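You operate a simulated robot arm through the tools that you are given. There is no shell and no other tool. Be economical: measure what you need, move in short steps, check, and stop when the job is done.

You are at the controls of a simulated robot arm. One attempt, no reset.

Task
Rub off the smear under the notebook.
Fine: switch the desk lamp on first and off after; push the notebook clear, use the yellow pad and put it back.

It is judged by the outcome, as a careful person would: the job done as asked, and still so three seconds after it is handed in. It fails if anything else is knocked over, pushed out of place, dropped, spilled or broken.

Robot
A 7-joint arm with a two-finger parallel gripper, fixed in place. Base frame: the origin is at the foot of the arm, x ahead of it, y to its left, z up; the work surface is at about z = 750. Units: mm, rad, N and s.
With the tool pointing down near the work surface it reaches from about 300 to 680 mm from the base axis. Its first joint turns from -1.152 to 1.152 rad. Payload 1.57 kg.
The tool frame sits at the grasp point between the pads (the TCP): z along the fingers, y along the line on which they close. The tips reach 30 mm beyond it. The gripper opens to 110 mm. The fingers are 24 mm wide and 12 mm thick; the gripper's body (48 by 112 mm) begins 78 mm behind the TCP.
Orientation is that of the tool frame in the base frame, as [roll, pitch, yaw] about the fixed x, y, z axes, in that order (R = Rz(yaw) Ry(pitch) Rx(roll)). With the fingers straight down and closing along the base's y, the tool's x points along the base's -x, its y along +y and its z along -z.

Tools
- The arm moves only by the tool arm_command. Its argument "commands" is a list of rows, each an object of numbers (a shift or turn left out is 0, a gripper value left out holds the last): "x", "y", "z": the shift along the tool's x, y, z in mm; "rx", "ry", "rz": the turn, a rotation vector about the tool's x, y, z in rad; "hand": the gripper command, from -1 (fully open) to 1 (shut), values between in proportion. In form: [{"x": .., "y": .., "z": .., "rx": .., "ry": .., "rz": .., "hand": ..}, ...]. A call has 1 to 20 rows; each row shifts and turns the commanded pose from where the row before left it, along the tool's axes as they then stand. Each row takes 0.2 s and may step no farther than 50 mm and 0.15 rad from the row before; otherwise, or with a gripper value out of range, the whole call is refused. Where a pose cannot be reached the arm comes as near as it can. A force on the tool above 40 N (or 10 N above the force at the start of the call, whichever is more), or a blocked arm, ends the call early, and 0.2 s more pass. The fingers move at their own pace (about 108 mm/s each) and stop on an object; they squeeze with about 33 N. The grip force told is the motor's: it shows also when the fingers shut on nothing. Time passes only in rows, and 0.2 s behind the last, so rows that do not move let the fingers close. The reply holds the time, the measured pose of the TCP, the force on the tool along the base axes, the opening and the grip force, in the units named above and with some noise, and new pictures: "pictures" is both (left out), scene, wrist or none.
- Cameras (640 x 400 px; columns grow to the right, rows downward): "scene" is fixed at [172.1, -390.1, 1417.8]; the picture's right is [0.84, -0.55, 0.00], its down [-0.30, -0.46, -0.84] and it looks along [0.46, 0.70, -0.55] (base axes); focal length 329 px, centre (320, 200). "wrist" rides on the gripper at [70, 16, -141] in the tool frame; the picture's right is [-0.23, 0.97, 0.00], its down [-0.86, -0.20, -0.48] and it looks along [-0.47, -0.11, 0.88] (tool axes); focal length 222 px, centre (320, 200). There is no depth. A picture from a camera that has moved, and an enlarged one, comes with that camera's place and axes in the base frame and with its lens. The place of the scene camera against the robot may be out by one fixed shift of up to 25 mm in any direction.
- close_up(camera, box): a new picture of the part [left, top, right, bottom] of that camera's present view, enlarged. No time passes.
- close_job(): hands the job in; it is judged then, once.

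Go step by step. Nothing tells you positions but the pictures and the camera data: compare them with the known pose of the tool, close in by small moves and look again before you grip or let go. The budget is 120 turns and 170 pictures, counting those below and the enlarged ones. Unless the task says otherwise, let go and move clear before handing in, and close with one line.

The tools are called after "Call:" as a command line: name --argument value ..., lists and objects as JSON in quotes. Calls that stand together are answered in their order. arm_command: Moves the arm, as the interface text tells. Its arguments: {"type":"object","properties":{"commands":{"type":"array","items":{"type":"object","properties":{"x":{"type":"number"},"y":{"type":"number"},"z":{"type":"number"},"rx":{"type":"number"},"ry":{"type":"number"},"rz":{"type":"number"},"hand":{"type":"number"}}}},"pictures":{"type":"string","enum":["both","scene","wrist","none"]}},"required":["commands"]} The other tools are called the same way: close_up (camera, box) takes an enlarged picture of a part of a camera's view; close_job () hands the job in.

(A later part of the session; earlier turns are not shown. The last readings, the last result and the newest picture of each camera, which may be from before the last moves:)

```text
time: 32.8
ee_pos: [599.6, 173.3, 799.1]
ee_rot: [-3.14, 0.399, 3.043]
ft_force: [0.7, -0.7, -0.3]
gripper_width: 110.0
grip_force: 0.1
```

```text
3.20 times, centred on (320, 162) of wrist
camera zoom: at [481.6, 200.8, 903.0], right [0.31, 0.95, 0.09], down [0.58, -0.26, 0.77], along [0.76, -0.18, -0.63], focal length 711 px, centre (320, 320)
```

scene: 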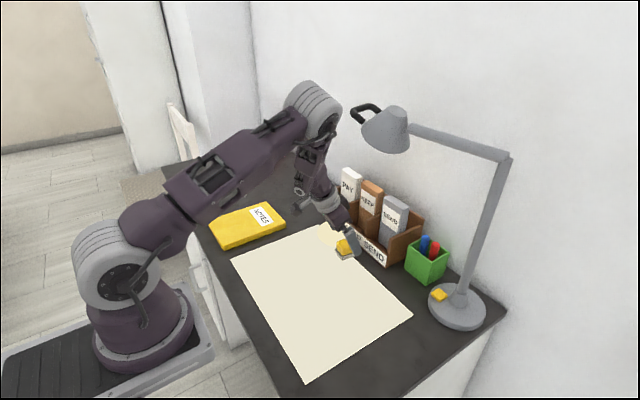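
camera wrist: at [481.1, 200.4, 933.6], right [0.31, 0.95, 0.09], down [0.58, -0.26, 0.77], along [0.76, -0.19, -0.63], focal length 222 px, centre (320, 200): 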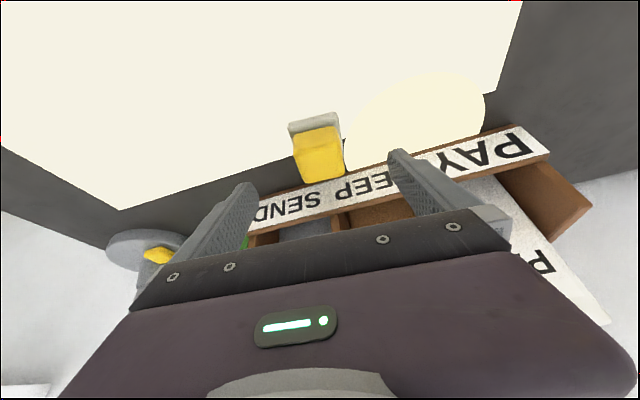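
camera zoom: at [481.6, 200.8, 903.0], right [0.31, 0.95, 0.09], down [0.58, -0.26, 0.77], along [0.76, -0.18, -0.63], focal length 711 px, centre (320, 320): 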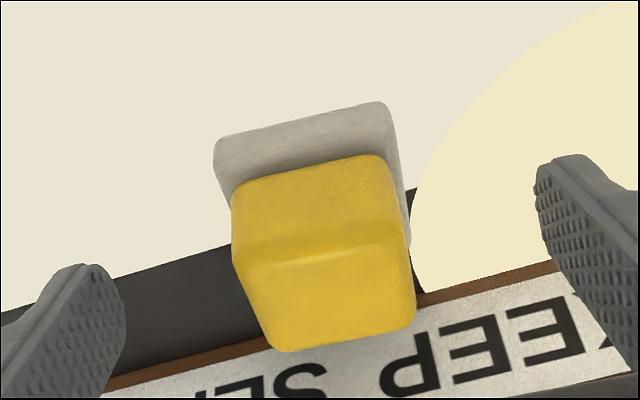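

Heights look right: the fingertips are just above the tray and beside the pad. I'll close on it now.

Call:
arm_command --commands '[{"hand": 0.2}, {"hand": 0.5}, {"hand": 1}, {}, {}]' --pictures "none"

Call:
close_up --camera "scene" --box '[310, 210, 390, 275]'

Call:
close_up --camera "wrist" --box '[220, 100, 420, 225]'

```text
time: 34.0
ee_pos: [599.9, 172.5, 799.8]
ee_rot: [3.14, 0.399, 3.041]
ft_force: [0.1, 0.8, 1.0]
gripper_width: 43.2
grip_force: 33.1
```

```text
6.15 times, centred on (350, 242) of scene
camera zoom: at [172.1, -390.1, 1417.8], right [0.84, -0.55, 0.0], down [-0.3, -0.46, -0.84], along [0.46, 0.7, -0.55], focal length 2025 px, centre (135, -62)
```

zoom: 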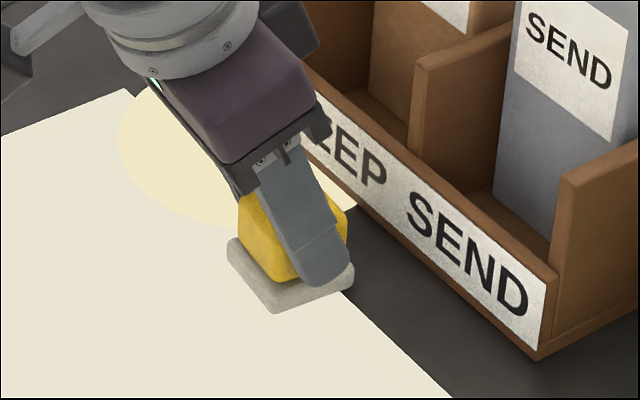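

```text
3.20 times, centred on (320, 162) of wrist
camera zoom: at [481.6, 200.9, 903.2], right [0.31, 0.95, 0.09], down [0.58, -0.26, 0.77], along [0.76, -0.18, -0.63], focal length 711 px, centre (320, 320)
```

zoom: 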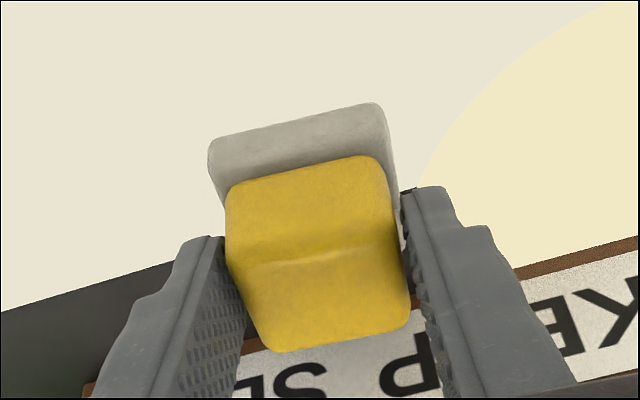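

Gripped at 43 mm with 33 N. I'll lift 40 mm straight up and check that the pad comes off its tray.

Call:
arm_command --commands '[{"x": -3.9, "z": -9.2}, {"x": -5.83, "z": -13.8}, {"x": -5.83, "z": -13.8}, {}]'

Call:
close_up --camera "scene" --box '[300, 195, 400, 275]'

```text
time: 35.0
ee_pos: [596.3, 174.0, 840.1]
ee_rot: [-3.141, 0.401, 3.042]
ft_force: [-1.1, -0.1, -1.1]
gripper_width: 42.9
grip_force: 33.3
camera wrist: at [480.2, 201.5, 944.1], right [0.31, 0.95, 0.09], down [0.58, -0.26, 0.77], along [0.76, -0.18, -0.63], focal length 222 px, centre (320, 200)
```

scene: 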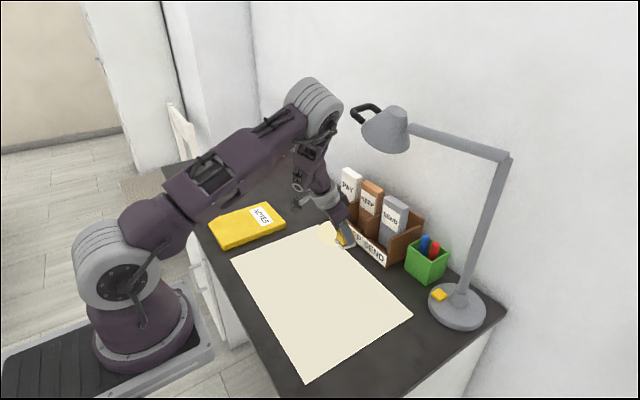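
wrist: 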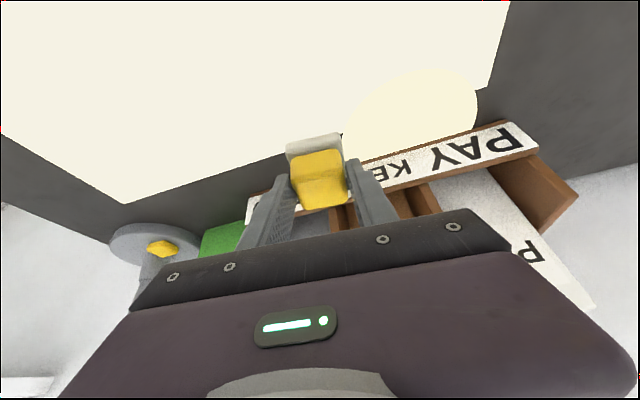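

```text
5.00 times, centred on (350, 235) of scene
camera zoom: at [172.1, -390.1, 1417.8], right [0.84, -0.55, 0.0], down [-0.3, -0.46, -0.84], along [0.46, 0.7, -0.55], focal length 1645 px, centre (170, 25)
```

zoom: 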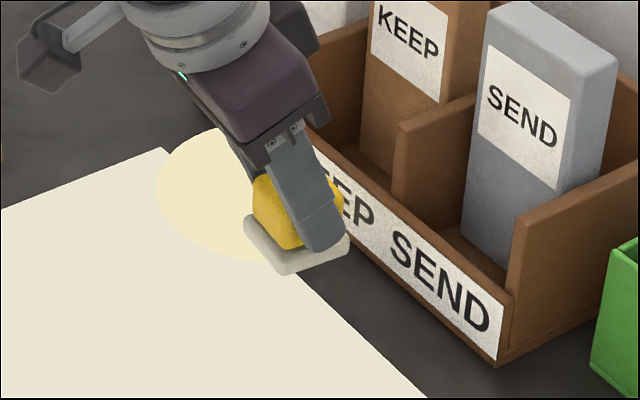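

The grey sole is part of the pad, so the whole eraser is in hand and it belongs where it stood (grip pose about 600,173,799). I'll move it above the footprint and test reach at the near corner.

Call:
arm_command --commands '[{"x": 35.9, "y": 17.5, "z": -15.2}, {"x": 35.9, "y": 17.5, "z": -15.2}, {"x": 35.9, "y": 17.5, "z": -15.2}, {"x": 35.9, "y": 17.5, "z": -15.2}, {}]' --pictures "none"

Call:
arm_command --commands '[{"x": 33.5, "y": -21.4, "z": -14.1}, {"x": 33.5, "y": -21.4, "z": -14.1}, {"x": 33.5, "y": -21.4, "z": -14.1}, {}]'

```text
time: 36.2
ee_pos: [448.2, 258.9, 839.5]
ee_rot: [3.142, 0.4, 3.043]
ft_force: [-0.7, -0.3, -0.8]
gripper_width: 43.0
grip_force: 33.2
```

```text
time: 37.2
ee_pos: [343.1, 215.8, 829.0]
ee_rot: [-3.14, 0.399, 3.043]
ft_force: [-0.7, 1.2, -0.5]
gripper_width: 43.3
grip_force: 33.0
out of reach, approached as far as the arm can: row 3
camera wrist: at [225.0, 244.0, 933.1], right [0.31, 0.95, 0.09], down [0.58, -0.26, 0.77], along [0.76, -0.19, -0.63], focal length 222 px, centre (320, 200)
```

scene: 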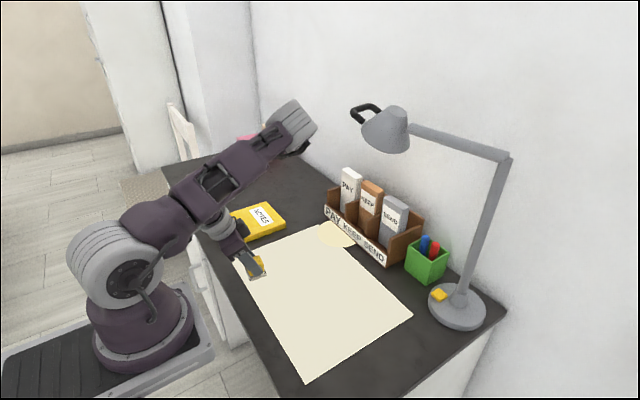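
wrist: 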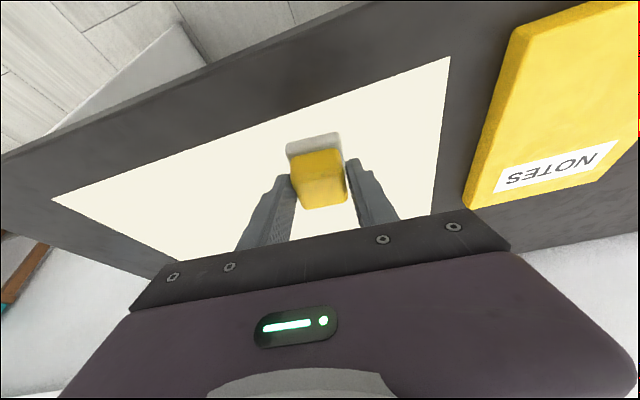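

The near corner is out of reach with this lean, so I'll turn the hand about the vertical (which keeps the pad flat) so it leans toward -y instead.

Call:
arm_command --commands '[{"x": -28, "y": 18, "z": 6.4}, {"x": -28, "y": 18, "z": 6.4}, {}]' --pictures "none"

Call:
arm_command --commands '[{"rx": -0.0584, "rz": -0.138}, {"rx": -0.0584, "rz": -0.138}, {"rx": -0.0584, "rz": -0.138}, {"rx": -0.0584, "rz": -0.138}, {"rx": -0.0584, "rz": -0.138}, {"rx": -0.0584, "rz": -0.138}, {"rx": -0.0584, "rz": -0.138}, {"rx": -0.0584, "rz": -0.138}, {"rx": -0.0584, "rz": -0.138}, {"rx": -0.0584, "rz": -0.138}, {"rx": -0.0584, "rz": -0.138}, {"rx": -0.0082, "rz": -0.0193}, {}]'

```text
time: 38.0
ee_pos: [403.4, 244.5, 841.2]
ee_rot: [-3.141, 0.4, 3.043]
ft_force: [-0.6, -0.5, -0.9]
gripper_width: 42.7
grip_force: 33.4
```

```text
time: 40.8
ee_pos: [401.8, 246.0, 846.1]
ee_rot: [3.139, 0.401, -1.569]
ft_force: [-0.1, 0.3, -1.1]
gripper_width: 42.8
grip_force: 33.1
camera wrist: at [385.2, 126.5, 949.0], right [-0.97, 0.21, 0.09], down [0.2, 0.6, 0.77], along [0.11, 0.77, -0.63], focal length 222 px, centre (320, 200)
```

scene: 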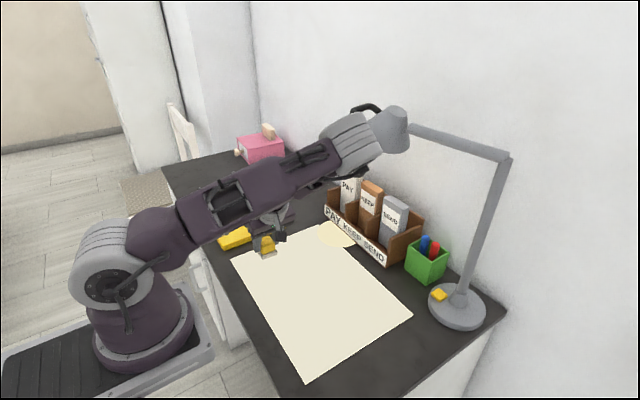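
wrist: 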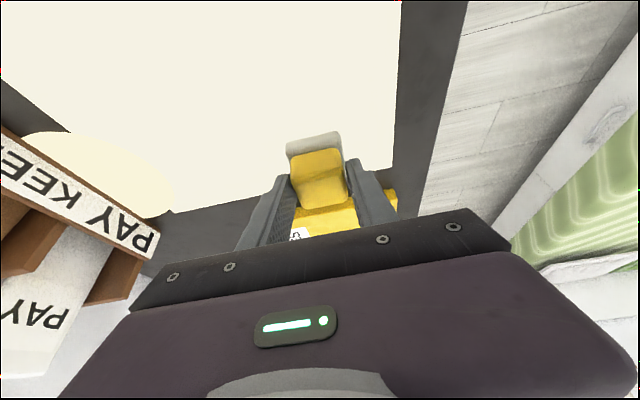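

The pad is flat, but this folded pose brings the elbow near the lamp head. Safer: set the pad down here on the blotter and re-grip it with a vertical hand. I'll lower gently.

Call:
arm_command --commands '[{"x": 3.9, "z": 9.2}, {"x": 3.9, "z": 9.2}, {"x": 3.9, "z": 9.2}, {"x": 2.3, "z": 5.5}, {}]'

Call:
close_up --camera "scene" --box '[215, 200, 315, 280]'

```text
time: 42.0
ee_pos: [401.5, 246.8, 809.2]
ee_rot: [3.141, 0.401, -1.572]
ft_force: [0.1, -0.4, -0.8]
gripper_width: 43.0
grip_force: 33.1
camera wrist: at [385.4, 126.4, 912.5], right [-0.97, 0.21, 0.09], down [0.2, 0.6, 0.77], along [0.11, 0.77, -0.63], focal length 222 px, centre (320, 200)
```

scene: 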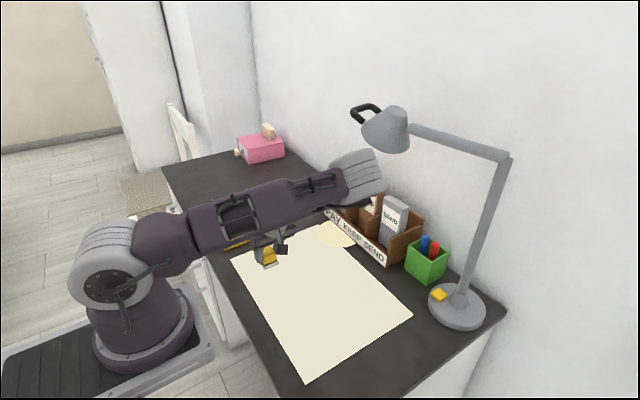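
wrist: 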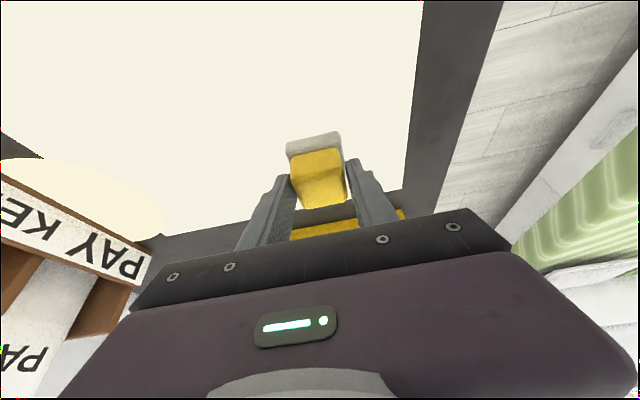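

```text
5.00 times, centred on (265, 240) of scene
camera zoom: at [172.1, -390.1, 1417.8], right [0.84, -0.55, 0.0], down [-0.3, -0.46, -0.84], along [0.46, 0.7, -0.55], focal length 1645 px, centre (595, 0)
```

zoom: 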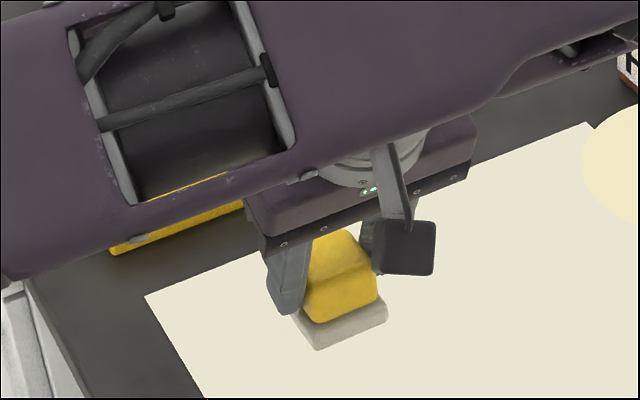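

The elbow folds out toward the rack in this pose, which I don't like. I'll lift, turn back to the original heading, and set the pad down farther out, at about x 475, where the arm is well posed.

Call:
arm_command --commands '[{"x": -7.2, "z": -17}, {"x": -7.2, "z": -17}, {"rx": 0.0584, "rz": 0.138}, {"rx": 0.0584, "rz": 0.138}, {"rx": 0.0584, "rz": 0.138}, {"rx": 0.0584, "rz": 0.138}, {"rx": 0.0584, "rz": 0.138}, {"rx": 0.0584, "rz": 0.138}, {"rx": 0.0584, "rz": 0.138}, {"rx": 0.0584, "rz": 0.138}, {"rx": 0.0584, "rz": 0.138}, {"rx": 0.0584, "rz": 0.138}, {"rx": 0.0584, "rz": 0.138}, {"rx": 0.0082, "rz": 0.0193}, {"x": -32, "y": 3.5, "z": 13.6}, {"x": -32, "y": 3.5, "z": 13.6}, {}]'

```text
time: 45.6
ee_pos: [472.7, 248.2, 846.2]
ee_rot: [-3.14, 0.4, 3.042]
ft_force: [0.0, -0.2, -0.4]
gripper_width: 42.8
grip_force: 32.7
camera wrist: at [353.4, 275.7, 950.0], right [0.31, 0.95, 0.09], down [0.58, -0.26, 0.77], along [0.76, -0.19, -0.63], focal length 222 px, centre (320, 200)
```

scene: 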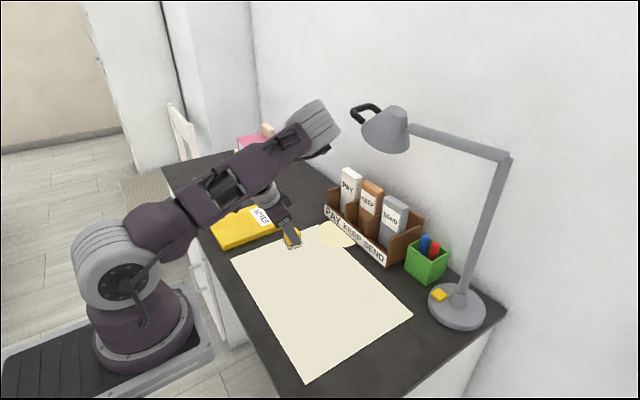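
wrist: 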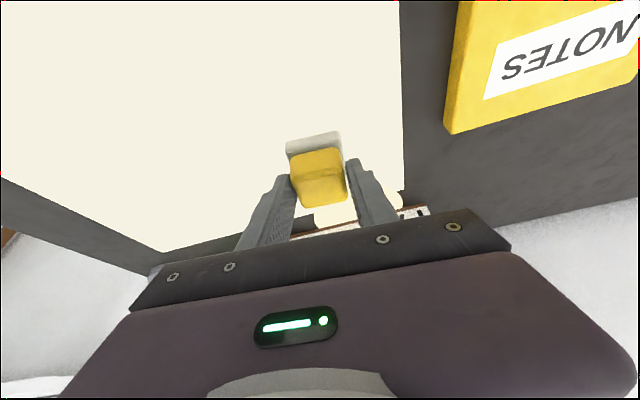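

I'll lower the pad to the blotter here, with small final steps.

Call:
arm_command --commands '[{"x": 5.8, "z": 13.8}, {"x": 5.8, "z": 13.8}, {"x": 3.9, "z": 9.2}, {"x": 0.8, "z": 1.84}, {"x": 0.8, "z": 1.84}, {}]' --pictures "none"

```text
time: 47.0
ee_pos: [472.0, 245.7, 801.2]
ee_rot: [-3.141, 0.399, 3.041]
ft_force: [-0.1, -1.0, -0.2]
gripper_width: 43.0
grip_force: 32.4
```

Call:
arm_command --commands '[{"x": 0.4, "z": 0.92}, {"x": 0.4, "z": 0.92}, {"x": 0.4, "z": 0.92}, {}]' --pictures "none"

Call:
close_up --camera "scene" --box '[255, 205, 325, 260]'

```text
time: 48.0
ee_pos: [471.7, 246.6, 799.7]
ee_rot: [3.14, 0.404, 3.042]
ft_force: [-4.2, -1.4, 30.2]
gripper_width: 43.0
grip_force: 33.0
```

```text
7.27 times, centred on (290, 232) of scene
camera zoom: at [171.5, -390.4, 1417.8], right [0.84, -0.55, 0.0], down [-0.3, -0.46, -0.84], along [0.46, 0.7, -0.55], focal length 2393 px, centre (538, -36)
```

zoom: 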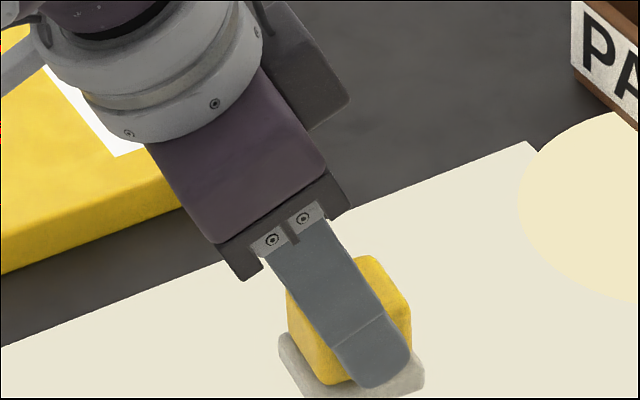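

Contact (30 N). I'll ease back 1.5 mm, open, and lift away along the fingers.

Call:
arm_command --commands '[{"x": -0.6, "z": -1.4}, {"hand": 0.0}, {"hand": -0.4}, {"hand": -0.4}, {"z": -30}, {"z": -40}, {}]'

```text
time: 49.6
ee_pos: [443.7, 249.5, 864.6]
ee_rot: [-3.141, 0.401, 3.041]
ft_force: [-0.9, -0.1, 0.3]
gripper_width: 77.0
grip_force: 0.0
camera wrist: at [325.3, 277.3, 968.2], right [0.31, 0.95, 0.09], down [0.58, -0.26, 0.77], along [0.76, -0.18, -0.63], focal length 222 px, centre (320, 200)
```

scene: 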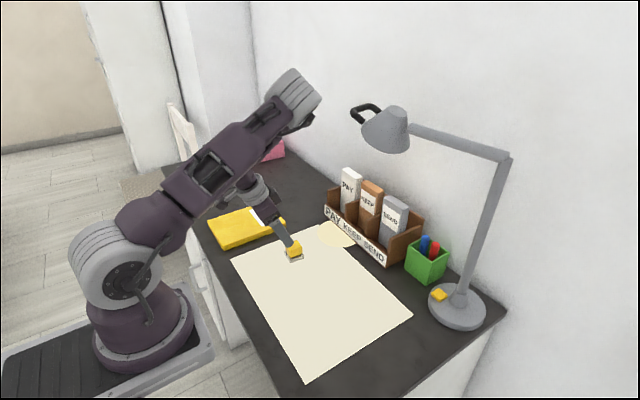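
wrist: 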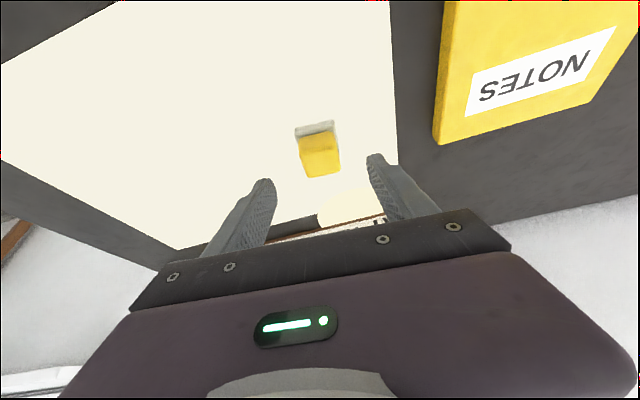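

The pad stands on the blotter at about (482,245). I'll straighten the tool and centre above it.

Call:
arm_command --commands '[{"ry": 0.15}, {"ry": 0.15}, {"ry": 0.1}, {"x": -38.2, "y": -0.2}, {}]'

Call:
close_up --camera "wrist" --box '[220, 100, 420, 225]'

Call:
close_up --camera "scene" --box '[255, 205, 335, 270]'

```text
time: 50.8
ee_pos: [480.6, 245.7, 866.0]
ee_rot: [3.141, -0.001, 3.04]
ft_force: [-0.4, 0.0, -0.5]
gripper_width: 77.0
grip_force: 0.0
camera wrist: at [412.2, 267.0, 1007.9], right [0.32, 0.95, 0.0], down [0.83, -0.28, 0.48], along [0.45, -0.15, -0.88], focal length 222 px, centre (320, 200)
```

scene: 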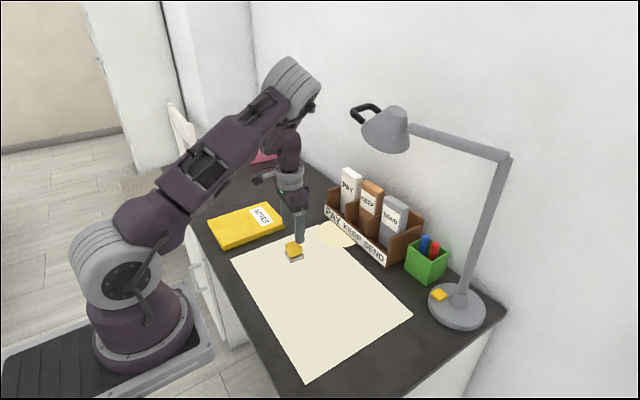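
wrist: 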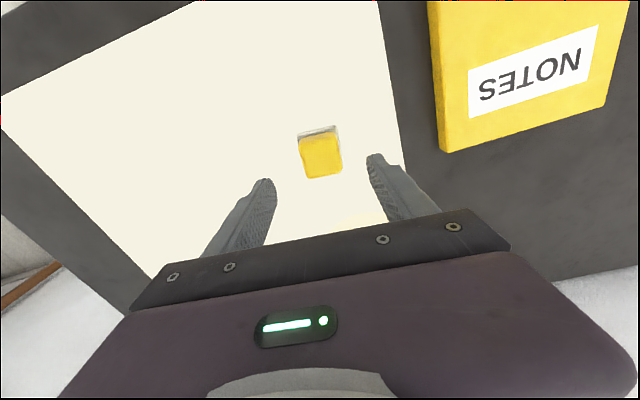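

```text
3.20 times, centred on (320, 162) of wrist
camera zoom: at [412.2, 267.0, 1007.9], right [0.32, 0.95, 0.0], down [0.83, -0.28, 0.48], along [0.45, -0.15, -0.88], focal length 711 px, centre (320, 320)
```

zoom: 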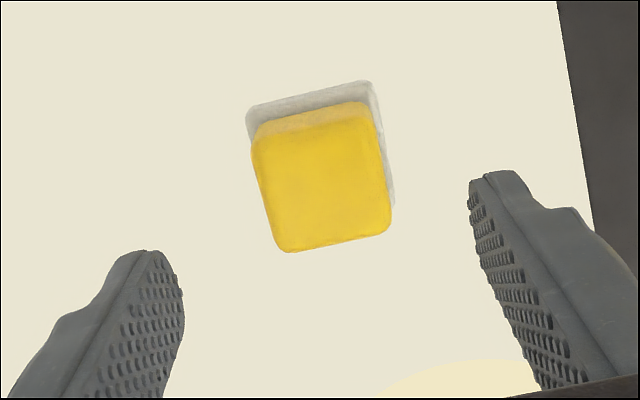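

```text
6.15 times, centred on (295, 238) of scene
camera zoom: at [172.1, -390.1, 1417.8], right [0.84, -0.55, 0.0], down [-0.3, -0.46, -0.84], along [0.46, 0.7, -0.55], focal length 2025 px, centre (474, -31)
```

zoom: 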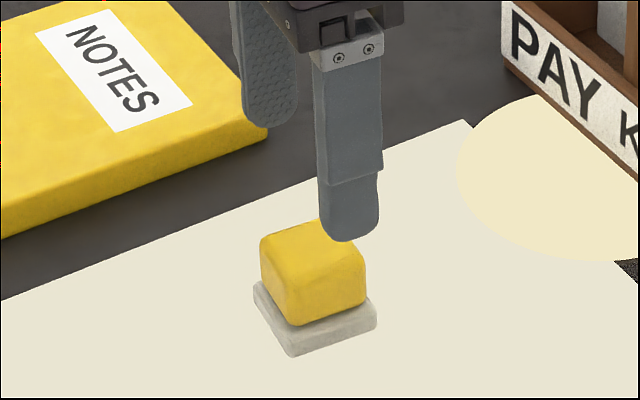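

The pad is centred between the open fingers. I'll go straight down and grip it.

Call:
arm_command --commands '[{"x": 2, "z": 25}, {"z": 25}, {"z": 17}, {"hand": 0.0}, {"hand": 0.5}, {"hand": 1}, {}, {}]' --pictures "none"

Call:
close_up --camera "scene" --box '[255, 205, 335, 270]'

```text
time: 52.6
ee_pos: [479.3, 243.8, 798.3]
ee_rot: [-3.14, 0.001, 3.041]
ft_force: [0.3, 0.7, 0.1]
gripper_width: 43.1
grip_force: 32.8
```

```text
6.15 times, centred on (295, 238) of scene
camera zoom: at [172.1, -390.1, 1417.8], right [0.84, -0.55, 0.0], down [-0.3, -0.46, -0.84], along [0.46, 0.7, -0.55], focal length 2025 px, centre (474, -31)
```

zoom: 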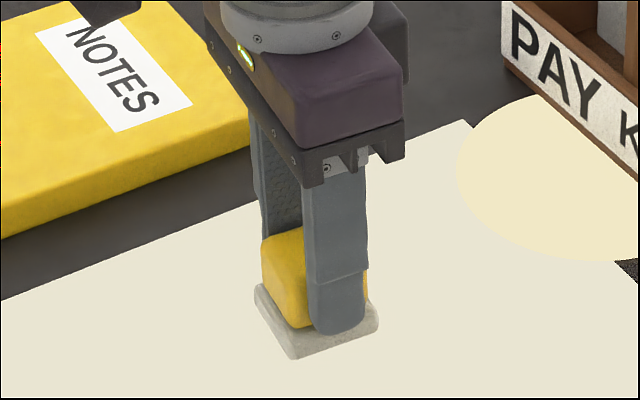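

I have the pad with a vertical grip. I'll press lightly and try a first short stroke to learn the force.

Call:
arm_command --commands '[{"z": 0.8}, {"x": -14.9, "y": 1.5}, {"x": -14.9, "y": 1.5}, {}]' --pictures "none"

```text
time: 53.6
ee_pos: [508.9, 245.4, 797.8]
ee_rot: [-3.141, 0.003, 3.042]
ft_force: [-4.0, -0.1, 8.8]
gripper_width: 43.0
grip_force: 33.2
```

Pressure is good at about 9 N. I'll press a touch more and run the raster: back to x 339 at y 245, step to y 208, and forward again.

Call:
arm_command --commands '[{"x": 16.92, "y": -1.7, "z": 0.3}, {"x": 16.92, "y": -1.7}, {"x": 16.92, "y": -1.7}, {"x": 16.92, "y": -1.7}, {"x": 16.92, "y": -1.7}, {"x": 16.92, "y": -1.7}, {"x": 16.92, "y": -1.7}, {"x": 16.92, "y": -1.7}, {"x": 16.92, "y": -1.7}, {"x": 16.92, "y": -1.7}, {"x": -1.85, "y": -18.4}, {"x": -1.85, "y": -18.4}, {"x": -21.1, "y": 2.12}, {"x": -21.1, "y": 2.12}, {"x": -21.1, "y": 2.12}, {"x": -21.1, "y": 2.12}, {"x": -21.1, "y": 2.12}, {"x": -21.1, "y": 2.12}, {"x": -21.1, "y": 2.12}, {"x": -21.1, "y": 2.12}]'

```text
time: 55.0
ee_pos: [414.3, 246.8, 797.7]
ee_rot: [3.138, 0.006, 3.041]
ft_force: [-3.6, -0.2, 10.6]
gripper_width: 42.7
grip_force: 32.9
stopped in row 7: the force on the tool passed its limit (the readings are from after the stop); the commanded pose is now the measured one
camera wrist: at [345.5, 268.0, 940.2], right [0.32, 0.95, 0.01], down [0.83, -0.29, 0.48], along [0.46, -0.15, -0.88], focal length 222 px, centre (320, 200)
```

scene: 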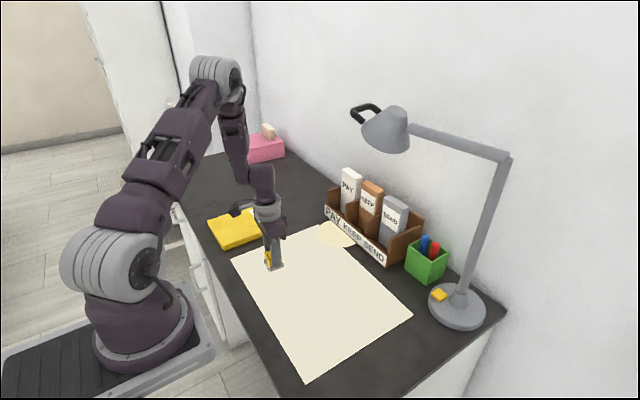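
wrist: 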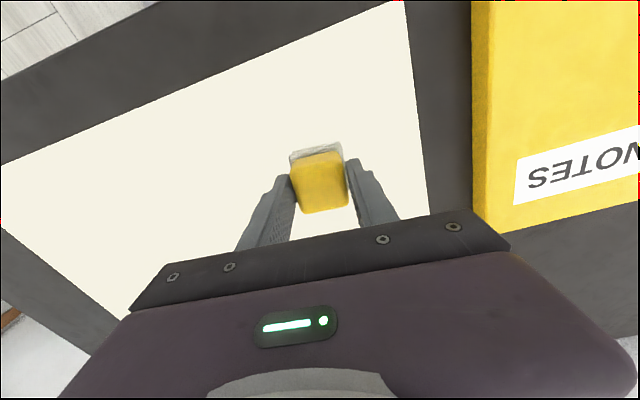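

The force peaked because I moved too fast. I'll reduce the pressure slightly and use slower strokes.

Call:
arm_command --commands '[{"z": -0.4}, {"x": 11.94, "y": -1.2}, {"x": 11.94, "y": -1.2}, {"x": 11.94, "y": -1.2}, {"x": 11.94, "y": -1.2}, {"x": 11.94, "y": -1.2}, {"x": 11.94, "y": -1.2}, {"x": -1.2, "y": -12}, {"x": -1.2, "y": -12}, {"x": -1.2, "y": -12}, {"x": -11.94, "y": 1.2}, {"x": -11.94, "y": 1.2}, {"x": -11.94, "y": 1.2}, {}]' --pictures "none"

```text
time: 57.5
ee_pos: [357.8, 207.7, 797.0]
ee_rot: [3.142, 0.0, 3.042]
ft_force: [-3.3, -1.3, 15.3]
gripper_width: 43.0
grip_force: 32.8
stopped in row 12: the force on the tool passed its limit (the readings are from after the stop); the commanded pose is now the measured one
```

Call:
arm_command --commands '[{"z": -0.8}, {"x": -9.95, "y": 1.0}, {"x": -9.95, "y": 1.0}, {"x": -9.95, "y": 1.0}, {"x": -9.95, "y": 1.0}, {"x": -9.95, "y": 1.0}, {"x": -9.95, "y": 1.0}, {"x": -9.95, "y": 1.0}, {}]' --pictures "none"

```text
time: 59.5
ee_pos: [428.6, 207.0, 799.7]
ee_rot: [-3.141, 0.001, 3.041]
ft_force: [0.2, -0.3, -1.2]
gripper_width: 43.1
grip_force: 33.3
```

Contact was lost, so I'll lower in half-millimetre steps until the force returns.

Call:
arm_command --commands '[{"z": 0.5}, {"z": 0.5}, {}]' --pictures "none"

```text
time: 60.4
ee_pos: [428.5, 206.1, 798.4]
ee_rot: [-3.141, 0.002, 3.043]
ft_force: [-0.3, -0.1, -0.1]
gripper_width: 42.7
grip_force: 33.2
```

Call:
arm_command --commands '[{"z": 0.5}, {}]' --pictures "none"

```text
time: 61.0
ee_pos: [429.3, 205.5, 797.1]
ee_rot: [3.141, 0.002, 3.042]
ft_force: [-4.5, -1.5, 24.7]
gripper_width: 42.8
grip_force: 33.3
```

Call:
arm_command --commands '[{"z": -0.3}, {"x": -9.95, "y": 1.0}, {"x": -9.95, "y": 1.0}, {"x": -9.95, "y": 1.0}, {"x": -9.95, "y": 1.0}, {"x": -9.95, "y": 1.0}, {"x": -9.95, "y": 1.0}, {"x": -9.95, "y": 1.0}, {"x": -9.95, "y": 1.0}, {}]' --pictures "none"

```text
time: 63.1
ee_pos: [508.3, 207.7, 798.4]
ee_rot: [3.141, 0.001, 3.044]
ft_force: [-0.5, -0.3, 1.0]
gripper_width: 42.9
grip_force: 33.3
```

Stroke ended at about 1 N. I'll add 0.2 mm and go back along the same line to cover it properly.

Call:
arm_command --commands '[{"z": 0.25}, {"x": 9.95, "y": -1.0}, {"x": 9.95, "y": -1.0}, {"x": 9.95, "y": -1.0}, {"x": 9.95, "y": -1.0}, {"x": 9.95, "y": -1.0}, {"x": 9.95, "y": -1.0}, {"x": 9.95, "y": -1.0}, {"x": 9.95, "y": -1.0}, {}]' --pictures "none"

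```text
time: 65.3
ee_pos: [430.9, 206.2, 798.4]
ee_rot: [3.141, 0.001, 3.04]
ft_force: [0.7, -0.1, -0.4]
gripper_width: 42.9
grip_force: 32.5
```

Call:
arm_command --commands '[{"z": 0.3}, {"x": 9.95, "y": -1.0}, {"x": 9.95, "y": -1.0}, {}]' --pictures "none"

```text
time: 66.3
ee_pos: [410.8, 206.7, 798.3]
ee_rot: [3.141, 0.003, 3.041]
ft_force: [4.7, -0.6, 9.3]
gripper_width: 42.9
grip_force: 32.8
```

Call:
arm_command --commands '[{"x": 9.95, "y": -1.0}, {"x": 9.95, "y": -1.0}, {"x": 9.95, "y": -1.0}, {"x": 9.95, "y": -1.0}, {"x": 9.95, "y": -1.0}, {"x": 9.95, "y": -1.0}, {"x": 7, "y": -0.7}, {}]'

Call:
close_up --camera "scene" --box '[220, 205, 360, 300]'

```text
time: 67.7
ee_pos: [355.2, 206.5, 798.0]
ee_rot: [3.137, 0.007, 3.04]
ft_force: [-1.6, -1.4, 10.1]
gripper_width: 43.1
grip_force: 32.9
stopped in row 6: the force on the tool passed its limit (the readings are from after the stop); the commanded pose is now the measured one
camera wrist: at [286.3, 228.2, 939.7], right [0.33, 0.95, 0.0], down [0.83, -0.29, 0.48], along [0.46, -0.15, -0.87], focal length 222 px, centre (320, 200)
```

scene: 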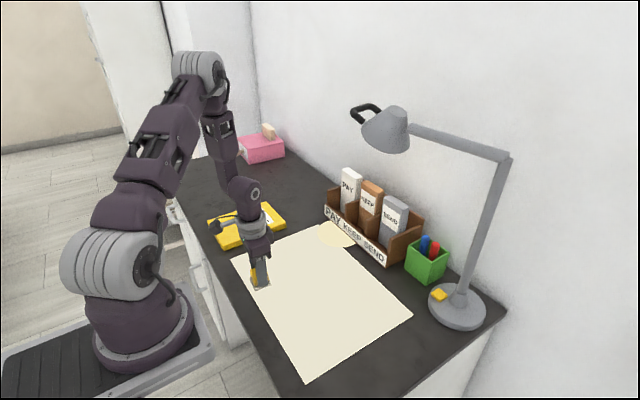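
wrist: 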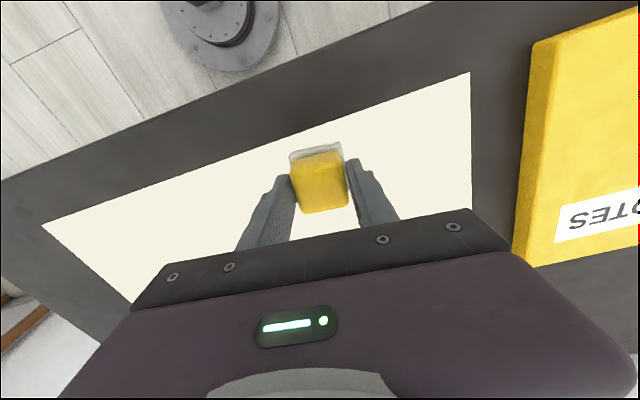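

```text
4.21 times, centred on (290, 252) of scene
camera zoom: at [172.0, -390.2, 1417.8], right [0.84, -0.55, 0.0], down [-0.3, -0.46, -0.84], along [0.46, 0.7, -0.55], focal length 1385 px, centre (446, -21)
```

zoom: 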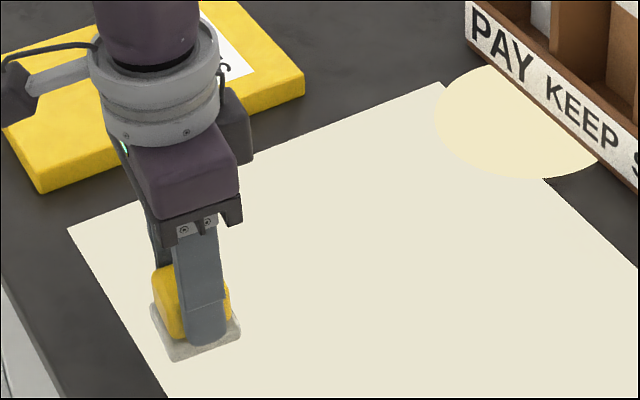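

The force limit keeps tripping because the stop left a slight tilt in the commanded pose. I'll lift 1.5 mm, straighten the tool, and check the orientation.

Call:
arm_command --commands '[{"z": -1.5, "rx": 0.004, "ry": 0.007}, {}]' --pictures "none"

Call:
arm_command --commands '[{}]' --pictures "none"

```text
time: 68.3
ee_pos: [356.4, 205.7, 799.3]
ee_rot: [-3.141, 0.001, 3.04]
ft_force: [0.1, 0.0, -0.1]
gripper_width: 43.0
grip_force: 32.9
```

```text
time: 68.7
ee_pos: [355.2, 206.4, 799.1]
ee_rot: [-3.14, -0.001, 3.04]
ft_force: [0.2, -0.2, -0.7]
gripper_width: 43.1
grip_force: 32.9
```

Call:
arm_command --commands '[{"x": 10.9, "y": -1.1, "z": 0.5}, {"z": 0.3}, {}]' --pictures "none"

Call:
arm_command --commands '[{"z": 0.3}, {}]' --pictures "none"

```text
time: 69.5
ee_pos: [345.3, 204.2, 798.5]
ee_rot: [-3.14, -0.001, 3.041]
ft_force: [0.0, -0.4, -0.2]
gripper_width: 43.2
grip_force: 33.8
```

```text
time: 70.1
ee_pos: [343.7, 205.7, 798.2]
ee_rot: [-3.141, 0.0, 3.041]
ft_force: [-0.1, 0.4, -0.5]
gripper_width: 43.2
grip_force: 33.2
```

Call:
arm_command --commands '[{"z": 0.3}, {}]' --pictures "none"

Call:
arm_command --commands '[{"z": 0.3}, {}]' --pictures "none"

```text
time: 70.7
ee_pos: [346.0, 205.5, 798.5]
ee_rot: [-3.139, 0.001, 3.041]
ft_force: [-0.5, 0.6, -0.5]
gripper_width: 43.0
grip_force: 32.8
```

```text
time: 71.3
ee_pos: [344.4, 204.1, 798.4]
ee_rot: [3.141, -0.001, 3.04]
ft_force: [0.0, 0.5, 0.5]
gripper_width: 43.0
grip_force: 32.9
```

Call:
arm_command --commands '[{"z": 0.3}, {"x": -9.95, "y": 1.0}, {"x": -9.95, "y": 1.0}, {}]' --pictures "none"

```text
time: 72.3
ee_pos: [363.3, 204.9, 798.6]
ee_rot: [-3.141, 0.0, 3.04]
ft_force: [-11.7, 2.8, 22.8]
gripper_width: 43.0
grip_force: 33.0
```

Call:
arm_command --commands '[{"x": -9.95, "y": 1.0, "z": -0.15}, {"x": -9.95, "y": 1.0}, {"x": -9.95, "y": 1.0}, {"x": -9.95, "y": 1.0}, {"x": -9.95, "y": 1.0}, {"x": -9.95, "y": 1.0}, {"x": -9.95, "y": 1.0}, {}]' --pictures "none"

```text
time: 74.1
ee_pos: [434.4, 205.8, 798.3]
ee_rot: [-3.141, -0.001, 3.041]
ft_force: [-12.3, 1.0, 31.9]
gripper_width: 43.0
grip_force: 32.9
```

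Call:
arm_command --commands '[{"x": -9.95, "y": 1.0, "z": -0.35}, {"x": -9.95, "y": 1.0, "z": -0.02}, {"x": -9.95, "y": 1.0, "z": -0.02}, {"x": -9.95, "y": 1.0, "z": -0.02}, {"x": -9.95, "y": 1.0, "z": -0.02}, {"x": -9.95, "y": 1.0, "z": -0.02}, {"x": -9.95, "y": 1.0, "z": -0.02}, {}]' --pictures "none"

```text
time: 75.9
ee_pos: [504.3, 204.7, 797.5]
ee_rot: [-3.14, 0.001, 3.04]
ft_force: [-2.2, 0.0, 6.3]
gripper_width: 43.1
grip_force: 32.5
```

Row y 205 is fully wiped. Next I'll shift to y 235 and stroke back.

Call:
arm_command --commands '[{"x": -9.95, "y": 1.0, "z": 0.05}, {"x": 1.0, "y": 9.95}, {"x": 1.0, "y": 9.95}, {"x": 1.0, "y": 9.95}, {"x": 9.95, "y": -1.0, "z": 0.02}, {"x": 9.95, "y": -1.0, "z": 0.02}, {"x": 9.95, "y": -1.0, "z": 0.02}, {"x": 9.95, "y": -1.0, "z": 0.02}, {}]' --pictures "none"

```text
time: 77.9
ee_pos: [475.6, 236.5, 799.3]
ee_rot: [-3.139, 0.0, 3.04]
ft_force: [0.1, 0.1, -0.3]
gripper_width: 43.0
grip_force: 33.2
```

Call:
arm_command --commands '[{"x": -9.95, "y": 1.0, "z": 0.3}, {"x": -9.95, "y": 1.0}, {"x": -9.95, "y": 1.0}, {"x": -9.95, "y": 1.0}, {}]' --pictures "none"

```text
time: 79.1
ee_pos: [514.3, 234.2, 799.0]
ee_rot: [-3.14, 0.0, 3.04]
ft_force: [-0.8, 0.8, 2.3]
gripper_width: 43.0
grip_force: 33.2
```

Call:
arm_command --commands '[{"z": 0.25}, {"x": 9.95, "y": -1.0, "z": 0.03}, {"x": 9.95, "y": -1.0, "z": 0.03}, {"x": 9.95, "y": -1.0, "z": 0.03}, {"x": 9.95, "y": -1.0, "z": 0.03}, {"x": 9.95, "y": -1.0, "z": 0.03}, {"x": 9.95, "y": -1.0, "z": 0.03}, {}]' --pictures "none"

```text
time: 80.9
ee_pos: [454.6, 237.6, 797.9]
ee_rot: [3.141, 0.003, 3.041]
ft_force: [8.5, -0.6, 17.4]
gripper_width: 43.3
grip_force: 33.0
```

Call:
arm_command --commands '[{"x": 9.95, "y": -1.0}, {"x": 9.95, "y": -1.0}, {"x": 9.95, "y": -1.0}, {"x": 9.95, "y": -1.0}, {"x": 9.95, "y": -1.0}, {"x": 9.95, "y": -1.0}, {}]' --pictures "none"

```text
time: 81.6
ee_pos: [432.4, 234.6, 797.4]
ee_rot: [3.14, 0.004, 3.039]
ft_force: [-1.6, -1.6, 9.3]
gripper_width: 42.9
grip_force: 32.6
stopped in row 3: the force on the tool passed its limit (the readings are from after the stop); the commanded pose is now the measured one
```

Call:
arm_command --commands '[{"z": -0.2, "rx": 0.001, "ry": 0.003}, {"x": 9.95, "y": -1.0}, {"x": 9.95, "y": -1.0}, {"x": 9.95, "y": -1.0}, {}]' --pictures "none"

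```text
time: 82.7
ee_pos: [404.5, 237.0, 798.2]
ee_rot: [3.137, 0.009, 3.038]
ft_force: [-0.9, -2.5, 8.0]
gripper_width: 42.9
grip_force: 32.9
stopped in row 5: the force on the tool passed its limit (the readings are from after the stop); the commanded pose is now the measured one
```

Pulling toward the robot tends to dig in, so I'll only wipe in the +x direction. I'll lift, straighten, go back to x 343 and wipe forward from there.

Call:
arm_command --commands '[{"z": -2, "rx": 0.004, "ry": 0.008}, {"x": 20, "y": -2}, {"x": 20, "y": -2}, {"x": 20, "y": -2}, {}]' --pictures "none"

Call:
arm_command --commands '[{}]' --pictures "none"

Call:
arm_command --commands '[{}]' --pictures "none"

```text
time: 83.9
ee_pos: [344.3, 235.6, 798.0]
ee_rot: [3.141, 0.0, 3.041]
ft_force: [-0.7, -0.3, -0.4]
gripper_width: 43.3
grip_force: 33.4
```

```text
time: 84.3
ee_pos: [345.4, 236.3, 799.2]
ee_rot: [-3.141, 0.0, 3.038]
ft_force: [-0.1, -0.5, -1.3]
gripper_width: 43.1
grip_force: 32.6
```

```text
time: 84.7
ee_pos: [344.7, 238.8, 797.9]
ee_rot: [-3.14, 0.0, 3.038]
ft_force: [-0.1, -0.4, -0.3]
gripper_width: 43.1
grip_force: 32.9
```

Call:
arm_command --commands '[{"z": 0.3}, {"z": 0.3}, {}]' --pictures "none"

Call:
arm_command --commands '[{"z": 0.3}, {}]' --pictures "none"

Call:
arm_command --commands '[{"z": 0.2}, {}]' --pictures "none"

```text
time: 85.5
ee_pos: [344.6, 236.4, 798.7]
ee_rot: [-3.141, 0.002, 3.038]
ft_force: [0.3, -0.9, -0.7]
gripper_width: 43.0
grip_force: 33.1
```

```text
time: 86.1
ee_pos: [344.4, 236.8, 798.3]
ee_rot: [-3.142, 0.0, 3.038]
ft_force: [-0.6, 0.5, -0.1]
gripper_width: 42.9
grip_force: 33.4
```

```text
time: 86.7
ee_pos: [345.1, 237.2, 799.0]
ee_rot: [3.141, 0.0, 3.038]
ft_force: [0.9, -0.4, -0.5]
gripper_width: 43.2
grip_force: 33.0
```

Call:
arm_command --commands '[{"z": 0.25}, {"x": -5, "y": 0.5}, {}]' --pictures "none"

Call:
arm_command --commands '[{"z": 0.2}, {"x": -5, "y": 0.5}, {}]' --pictures "none"

```text
time: 87.5
ee_pos: [350.1, 236.9, 798.0]
ee_rot: [3.141, 0.0, 3.04]
ft_force: [0.5, 0.1, -0.9]
gripper_width: 43.3
grip_force: 33.4
```

```text
time: 88.3
ee_pos: [353.7, 236.6, 798.7]
ee_rot: [3.14, 0.001, 3.039]
ft_force: [-0.8, -0.4, -0.4]
gripper_width: 42.9
grip_force: 33.0
```

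Call:
arm_command --commands '[{"z": 0.2}, {"x": -3, "y": 0.3}, {}]' --pictures "none"

Call:
arm_command --commands '[{"z": 0.2}, {"x": -3, "y": 0.3}, {}]' --pictures "none"

Call:
close_up --camera "scene" --box '[225, 225, 305, 290]'

```text
time: 89.1
ee_pos: [357.5, 236.6, 798.9]
ee_rot: [-3.14, 0.001, 3.037]
ft_force: [-0.7, 0.4, -0.8]
gripper_width: 43.0
grip_force: 32.9
```

```text
time: 89.9
ee_pos: [361.3, 237.8, 797.6]
ee_rot: [3.141, -0.001, 3.041]
ft_force: [-8.6, 1.2, 18.0]
gripper_width: 43.2
grip_force: 32.8
```

```text
6.15 times, centred on (265, 258) of scene
camera zoom: at [171.7, -390.2, 1417.8], right [0.84, -0.55, 0.0], down [-0.3, -0.46, -0.84], along [0.46, 0.7, -0.55], focal length 2025 px, centre (658, -154)
```

zoom: 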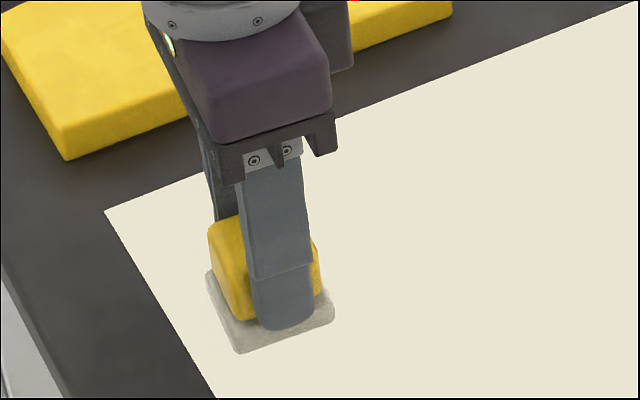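

Contact at 18 N. Stroking forward along y 237 now, easing pressure slightly as I go.

Call:
arm_command --commands '[{"x": -9.95, "y": 1.0, "z": -0.08}, {"x": -9.95, "y": 1.0, "z": -0.03}, {"x": -9.95, "y": 1.0, "z": -0.03}, {"x": -9.95, "y": 1.0, "z": -0.03}, {"x": -9.95, "y": 1.0, "z": -0.03}, {"x": -9.95, "y": 1.0, "z": -0.03}, {"x": -9.95, "y": 1.0, "z": -0.03}, {"x": -9.95, "y": 1.0, "z": -0.03}, {}]' --pictures "none"

```text
time: 91.9
ee_pos: [440.4, 237.5, 798.0]
ee_rot: [3.141, -0.001, 3.04]
ft_force: [-4.4, 0.7, 8.9]
gripper_width: 43.2
grip_force: 32.7
```

Call:
arm_command --commands '[{"x": -9.95, "y": 1.0, "z": -0.02}, {"x": -9.95, "y": 1.0, "z": -0.02}, {"x": -9.95, "y": 1.0, "z": -0.02}, {"x": -9.95, "y": 1.0, "z": -0.02}, {"x": -9.95, "y": 1.0, "z": -0.02}, {"x": -9.95, "y": 1.0, "z": -0.02}, {"x": -9.95, "y": 1.0, "z": -0.02}, {}]' --pictures "none"

```text
time: 93.7
ee_pos: [509.8, 236.2, 798.7]
ee_rot: [-3.141, 0.0, 3.039]
ft_force: [-2.7, 0.4, 5.6]
gripper_width: 43.1
grip_force: 33.3
```

Row y 237 done. I'll lift, return to x 345 shifted to y 267, and lower by the learned surface slope.

Call:
arm_command --commands '[{"z": -2}, {"x": 27.4, "y": 7.2}, {"x": 27.4, "y": 7.2}, {"x": 27.4, "y": 7.2}, {"x": 29, "y": -2.9}, {"x": 29, "y": -2.9}, {"x": 25, "y": -2.5}, {}, {"z": 1.2}, {"z": 0.9}, {}]' --pictures "none"

Call:
arm_command --commands '[{"z": 0.2}, {"x": -5, "y": 0.5}, {}]' --pictures "none"

```text
time: 96.0
ee_pos: [344.7, 266.0, 797.9]
ee_rot: [-3.141, -0.002, 3.038]
ft_force: [-3.7, -0.6, 14.9]
gripper_width: 42.9
grip_force: 33.4
stopped in row 11: the force on the tool passed its limit (the readings are from after the stop); the commanded pose is now the measured one
```

```text
time: 96.5
ee_pos: [345.6, 266.4, 797.0]
ee_rot: [-3.137, -0.008, 3.039]
ft_force: [-4.8, -2.2, 18.0]
gripper_width: 43.4
grip_force: 32.8
stopped in row 2: the force on the tool passed its limit (the readings are from after the stop); the commanded pose is now the measured one
```

Call:
arm_command --commands '[{"z": -0.8, "rx": -0.004, "ry": -0.007}, {}]' --pictures "none"

```text
time: 97.1
ee_pos: [347.0, 267.1, 798.1]
ee_rot: [3.14, -0.003, 3.042]
ft_force: [0.4, 0.2, -0.6]
gripper_width: 42.9
grip_force: 33.6
```

Call:
arm_command --commands '[{"z": 0.3, "ry": -0.002}, {"x": -3, "y": 0.3}, {}]' --pictures "none"

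```text
time: 97.9
ee_pos: [348.9, 264.9, 796.4]
ee_rot: [3.14, -0.002, 3.042]
ft_force: [-0.2, 0.2, -0.2]
gripper_width: 43.0
grip_force: 33.2
```

Call:
arm_command --commands '[{"z": 0.25}, {"x": -3, "y": 0.3}, {}]' --pictures "none"

```text
time: 98.7
ee_pos: [350.9, 266.7, 797.0]
ee_rot: [3.14, -0.002, 3.041]
ft_force: [-10.3, 0.3, 19.9]
gripper_width: 42.9
grip_force: 32.5
```

Call:
arm_command --commands '[{"x": -9.95, "y": 1.0, "z": -0.08}, {"x": -9.95, "y": 1.0, "z": -0.03}, {"x": -9.95, "y": 1.0, "z": -0.03}, {"x": -9.95, "y": 1.0, "z": -0.03}, {"x": -9.95, "y": 1.0, "z": -0.03}, {"x": -9.95, "y": 1.0, "z": -0.02}, {"x": -9.95, "y": 1.0, "z": -0.02}, {"x": -9.95, "y": 1.0, "z": -0.02}, {}]' --pictures "none"

```text
time: 100.7
ee_pos: [431.8, 268.2, 796.6]
ee_rot: [3.14, -0.002, 3.043]
ft_force: [-10.1, 2.4, 23.9]
gripper_width: 43.0
grip_force: 33.2
```

Call:
arm_command --commands '[{"x": -9.95, "y": 1.0, "z": -0.12}, {"x": -9.95, "y": 1.0, "z": -0.04}, {"x": -9.95, "y": 1.0, "z": -0.04}, {"x": -9.95, "y": 1.0, "z": -0.04}, {"x": -9.95, "y": 1.0, "z": -0.03}, {"x": -9.95, "y": 1.0, "z": -0.03}, {"x": -9.95, "y": 1.0, "z": -0.03}, {"x": -9.95, "y": 1.0, "z": -0.03}, {}]' --pictures "none"

```text
time: 102.7
ee_pos: [512.2, 266.8, 797.3]
ee_rot: [3.138, 0.0, 3.041]
ft_force: [-5.7, -0.7, 15.6]
gripper_width: 43.1
grip_force: 33.0
```

Row y 267 done with 15–24 N throughout. Same for y 297.

Call:
arm_command --commands '[{"z": -2}, {"x": 27.4, "y": 7.2}, {"x": 27.4, "y": 7.2}, {"x": 27.4, "y": 7.2}, {"x": 29, "y": -2.9}, {"x": 29, "y": -2.9}, {"x": 25, "y": -2.5}, {}, {"z": 1.2}, {"z": 0.8}, {}]' --pictures "none"

```text
time: 105.1
ee_pos: [347.0, 295.3, 796.4]
ee_rot: [3.14, 0.0, 3.041]
ft_force: [0.2, 0.1, -1.3]
gripper_width: 43.0
grip_force: 32.8
```

Call:
arm_command --commands '[{"z": 0.25}, {"x": -3, "y": 0.3}, {}]' --pictures "none"

```text
time: 105.9
ee_pos: [350.8, 297.3, 796.9]
ee_rot: [3.14, -0.001, 3.042]
ft_force: [-1.9, 1.4, 3.3]
gripper_width: 43.1
grip_force: 33.0
```

Call:
arm_command --commands '[{"x": -9.95, "y": 1.0, "z": 0.12}, {"x": -9.95, "y": 1.0, "z": -0.03}, {"x": -9.95, "y": 1.0, "z": -0.03}, {"x": -9.95, "y": 1.0, "z": -0.03}, {"x": -9.95, "y": 1.0, "z": -0.03}, {"x": -9.95, "y": 1.0, "z": -0.03}, {"x": -9.95, "y": 1.0, "z": -0.03}, {"x": -9.95, "y": 1.0, "z": -0.03}, {}]' --pictures "none"

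```text
time: 107.9
ee_pos: [431.4, 295.8, 795.8]
ee_rot: [3.14, 0.0, 3.041]
ft_force: [-11.5, -1.3, 26.7]
gripper_width: 43.0
grip_force: 32.9
```

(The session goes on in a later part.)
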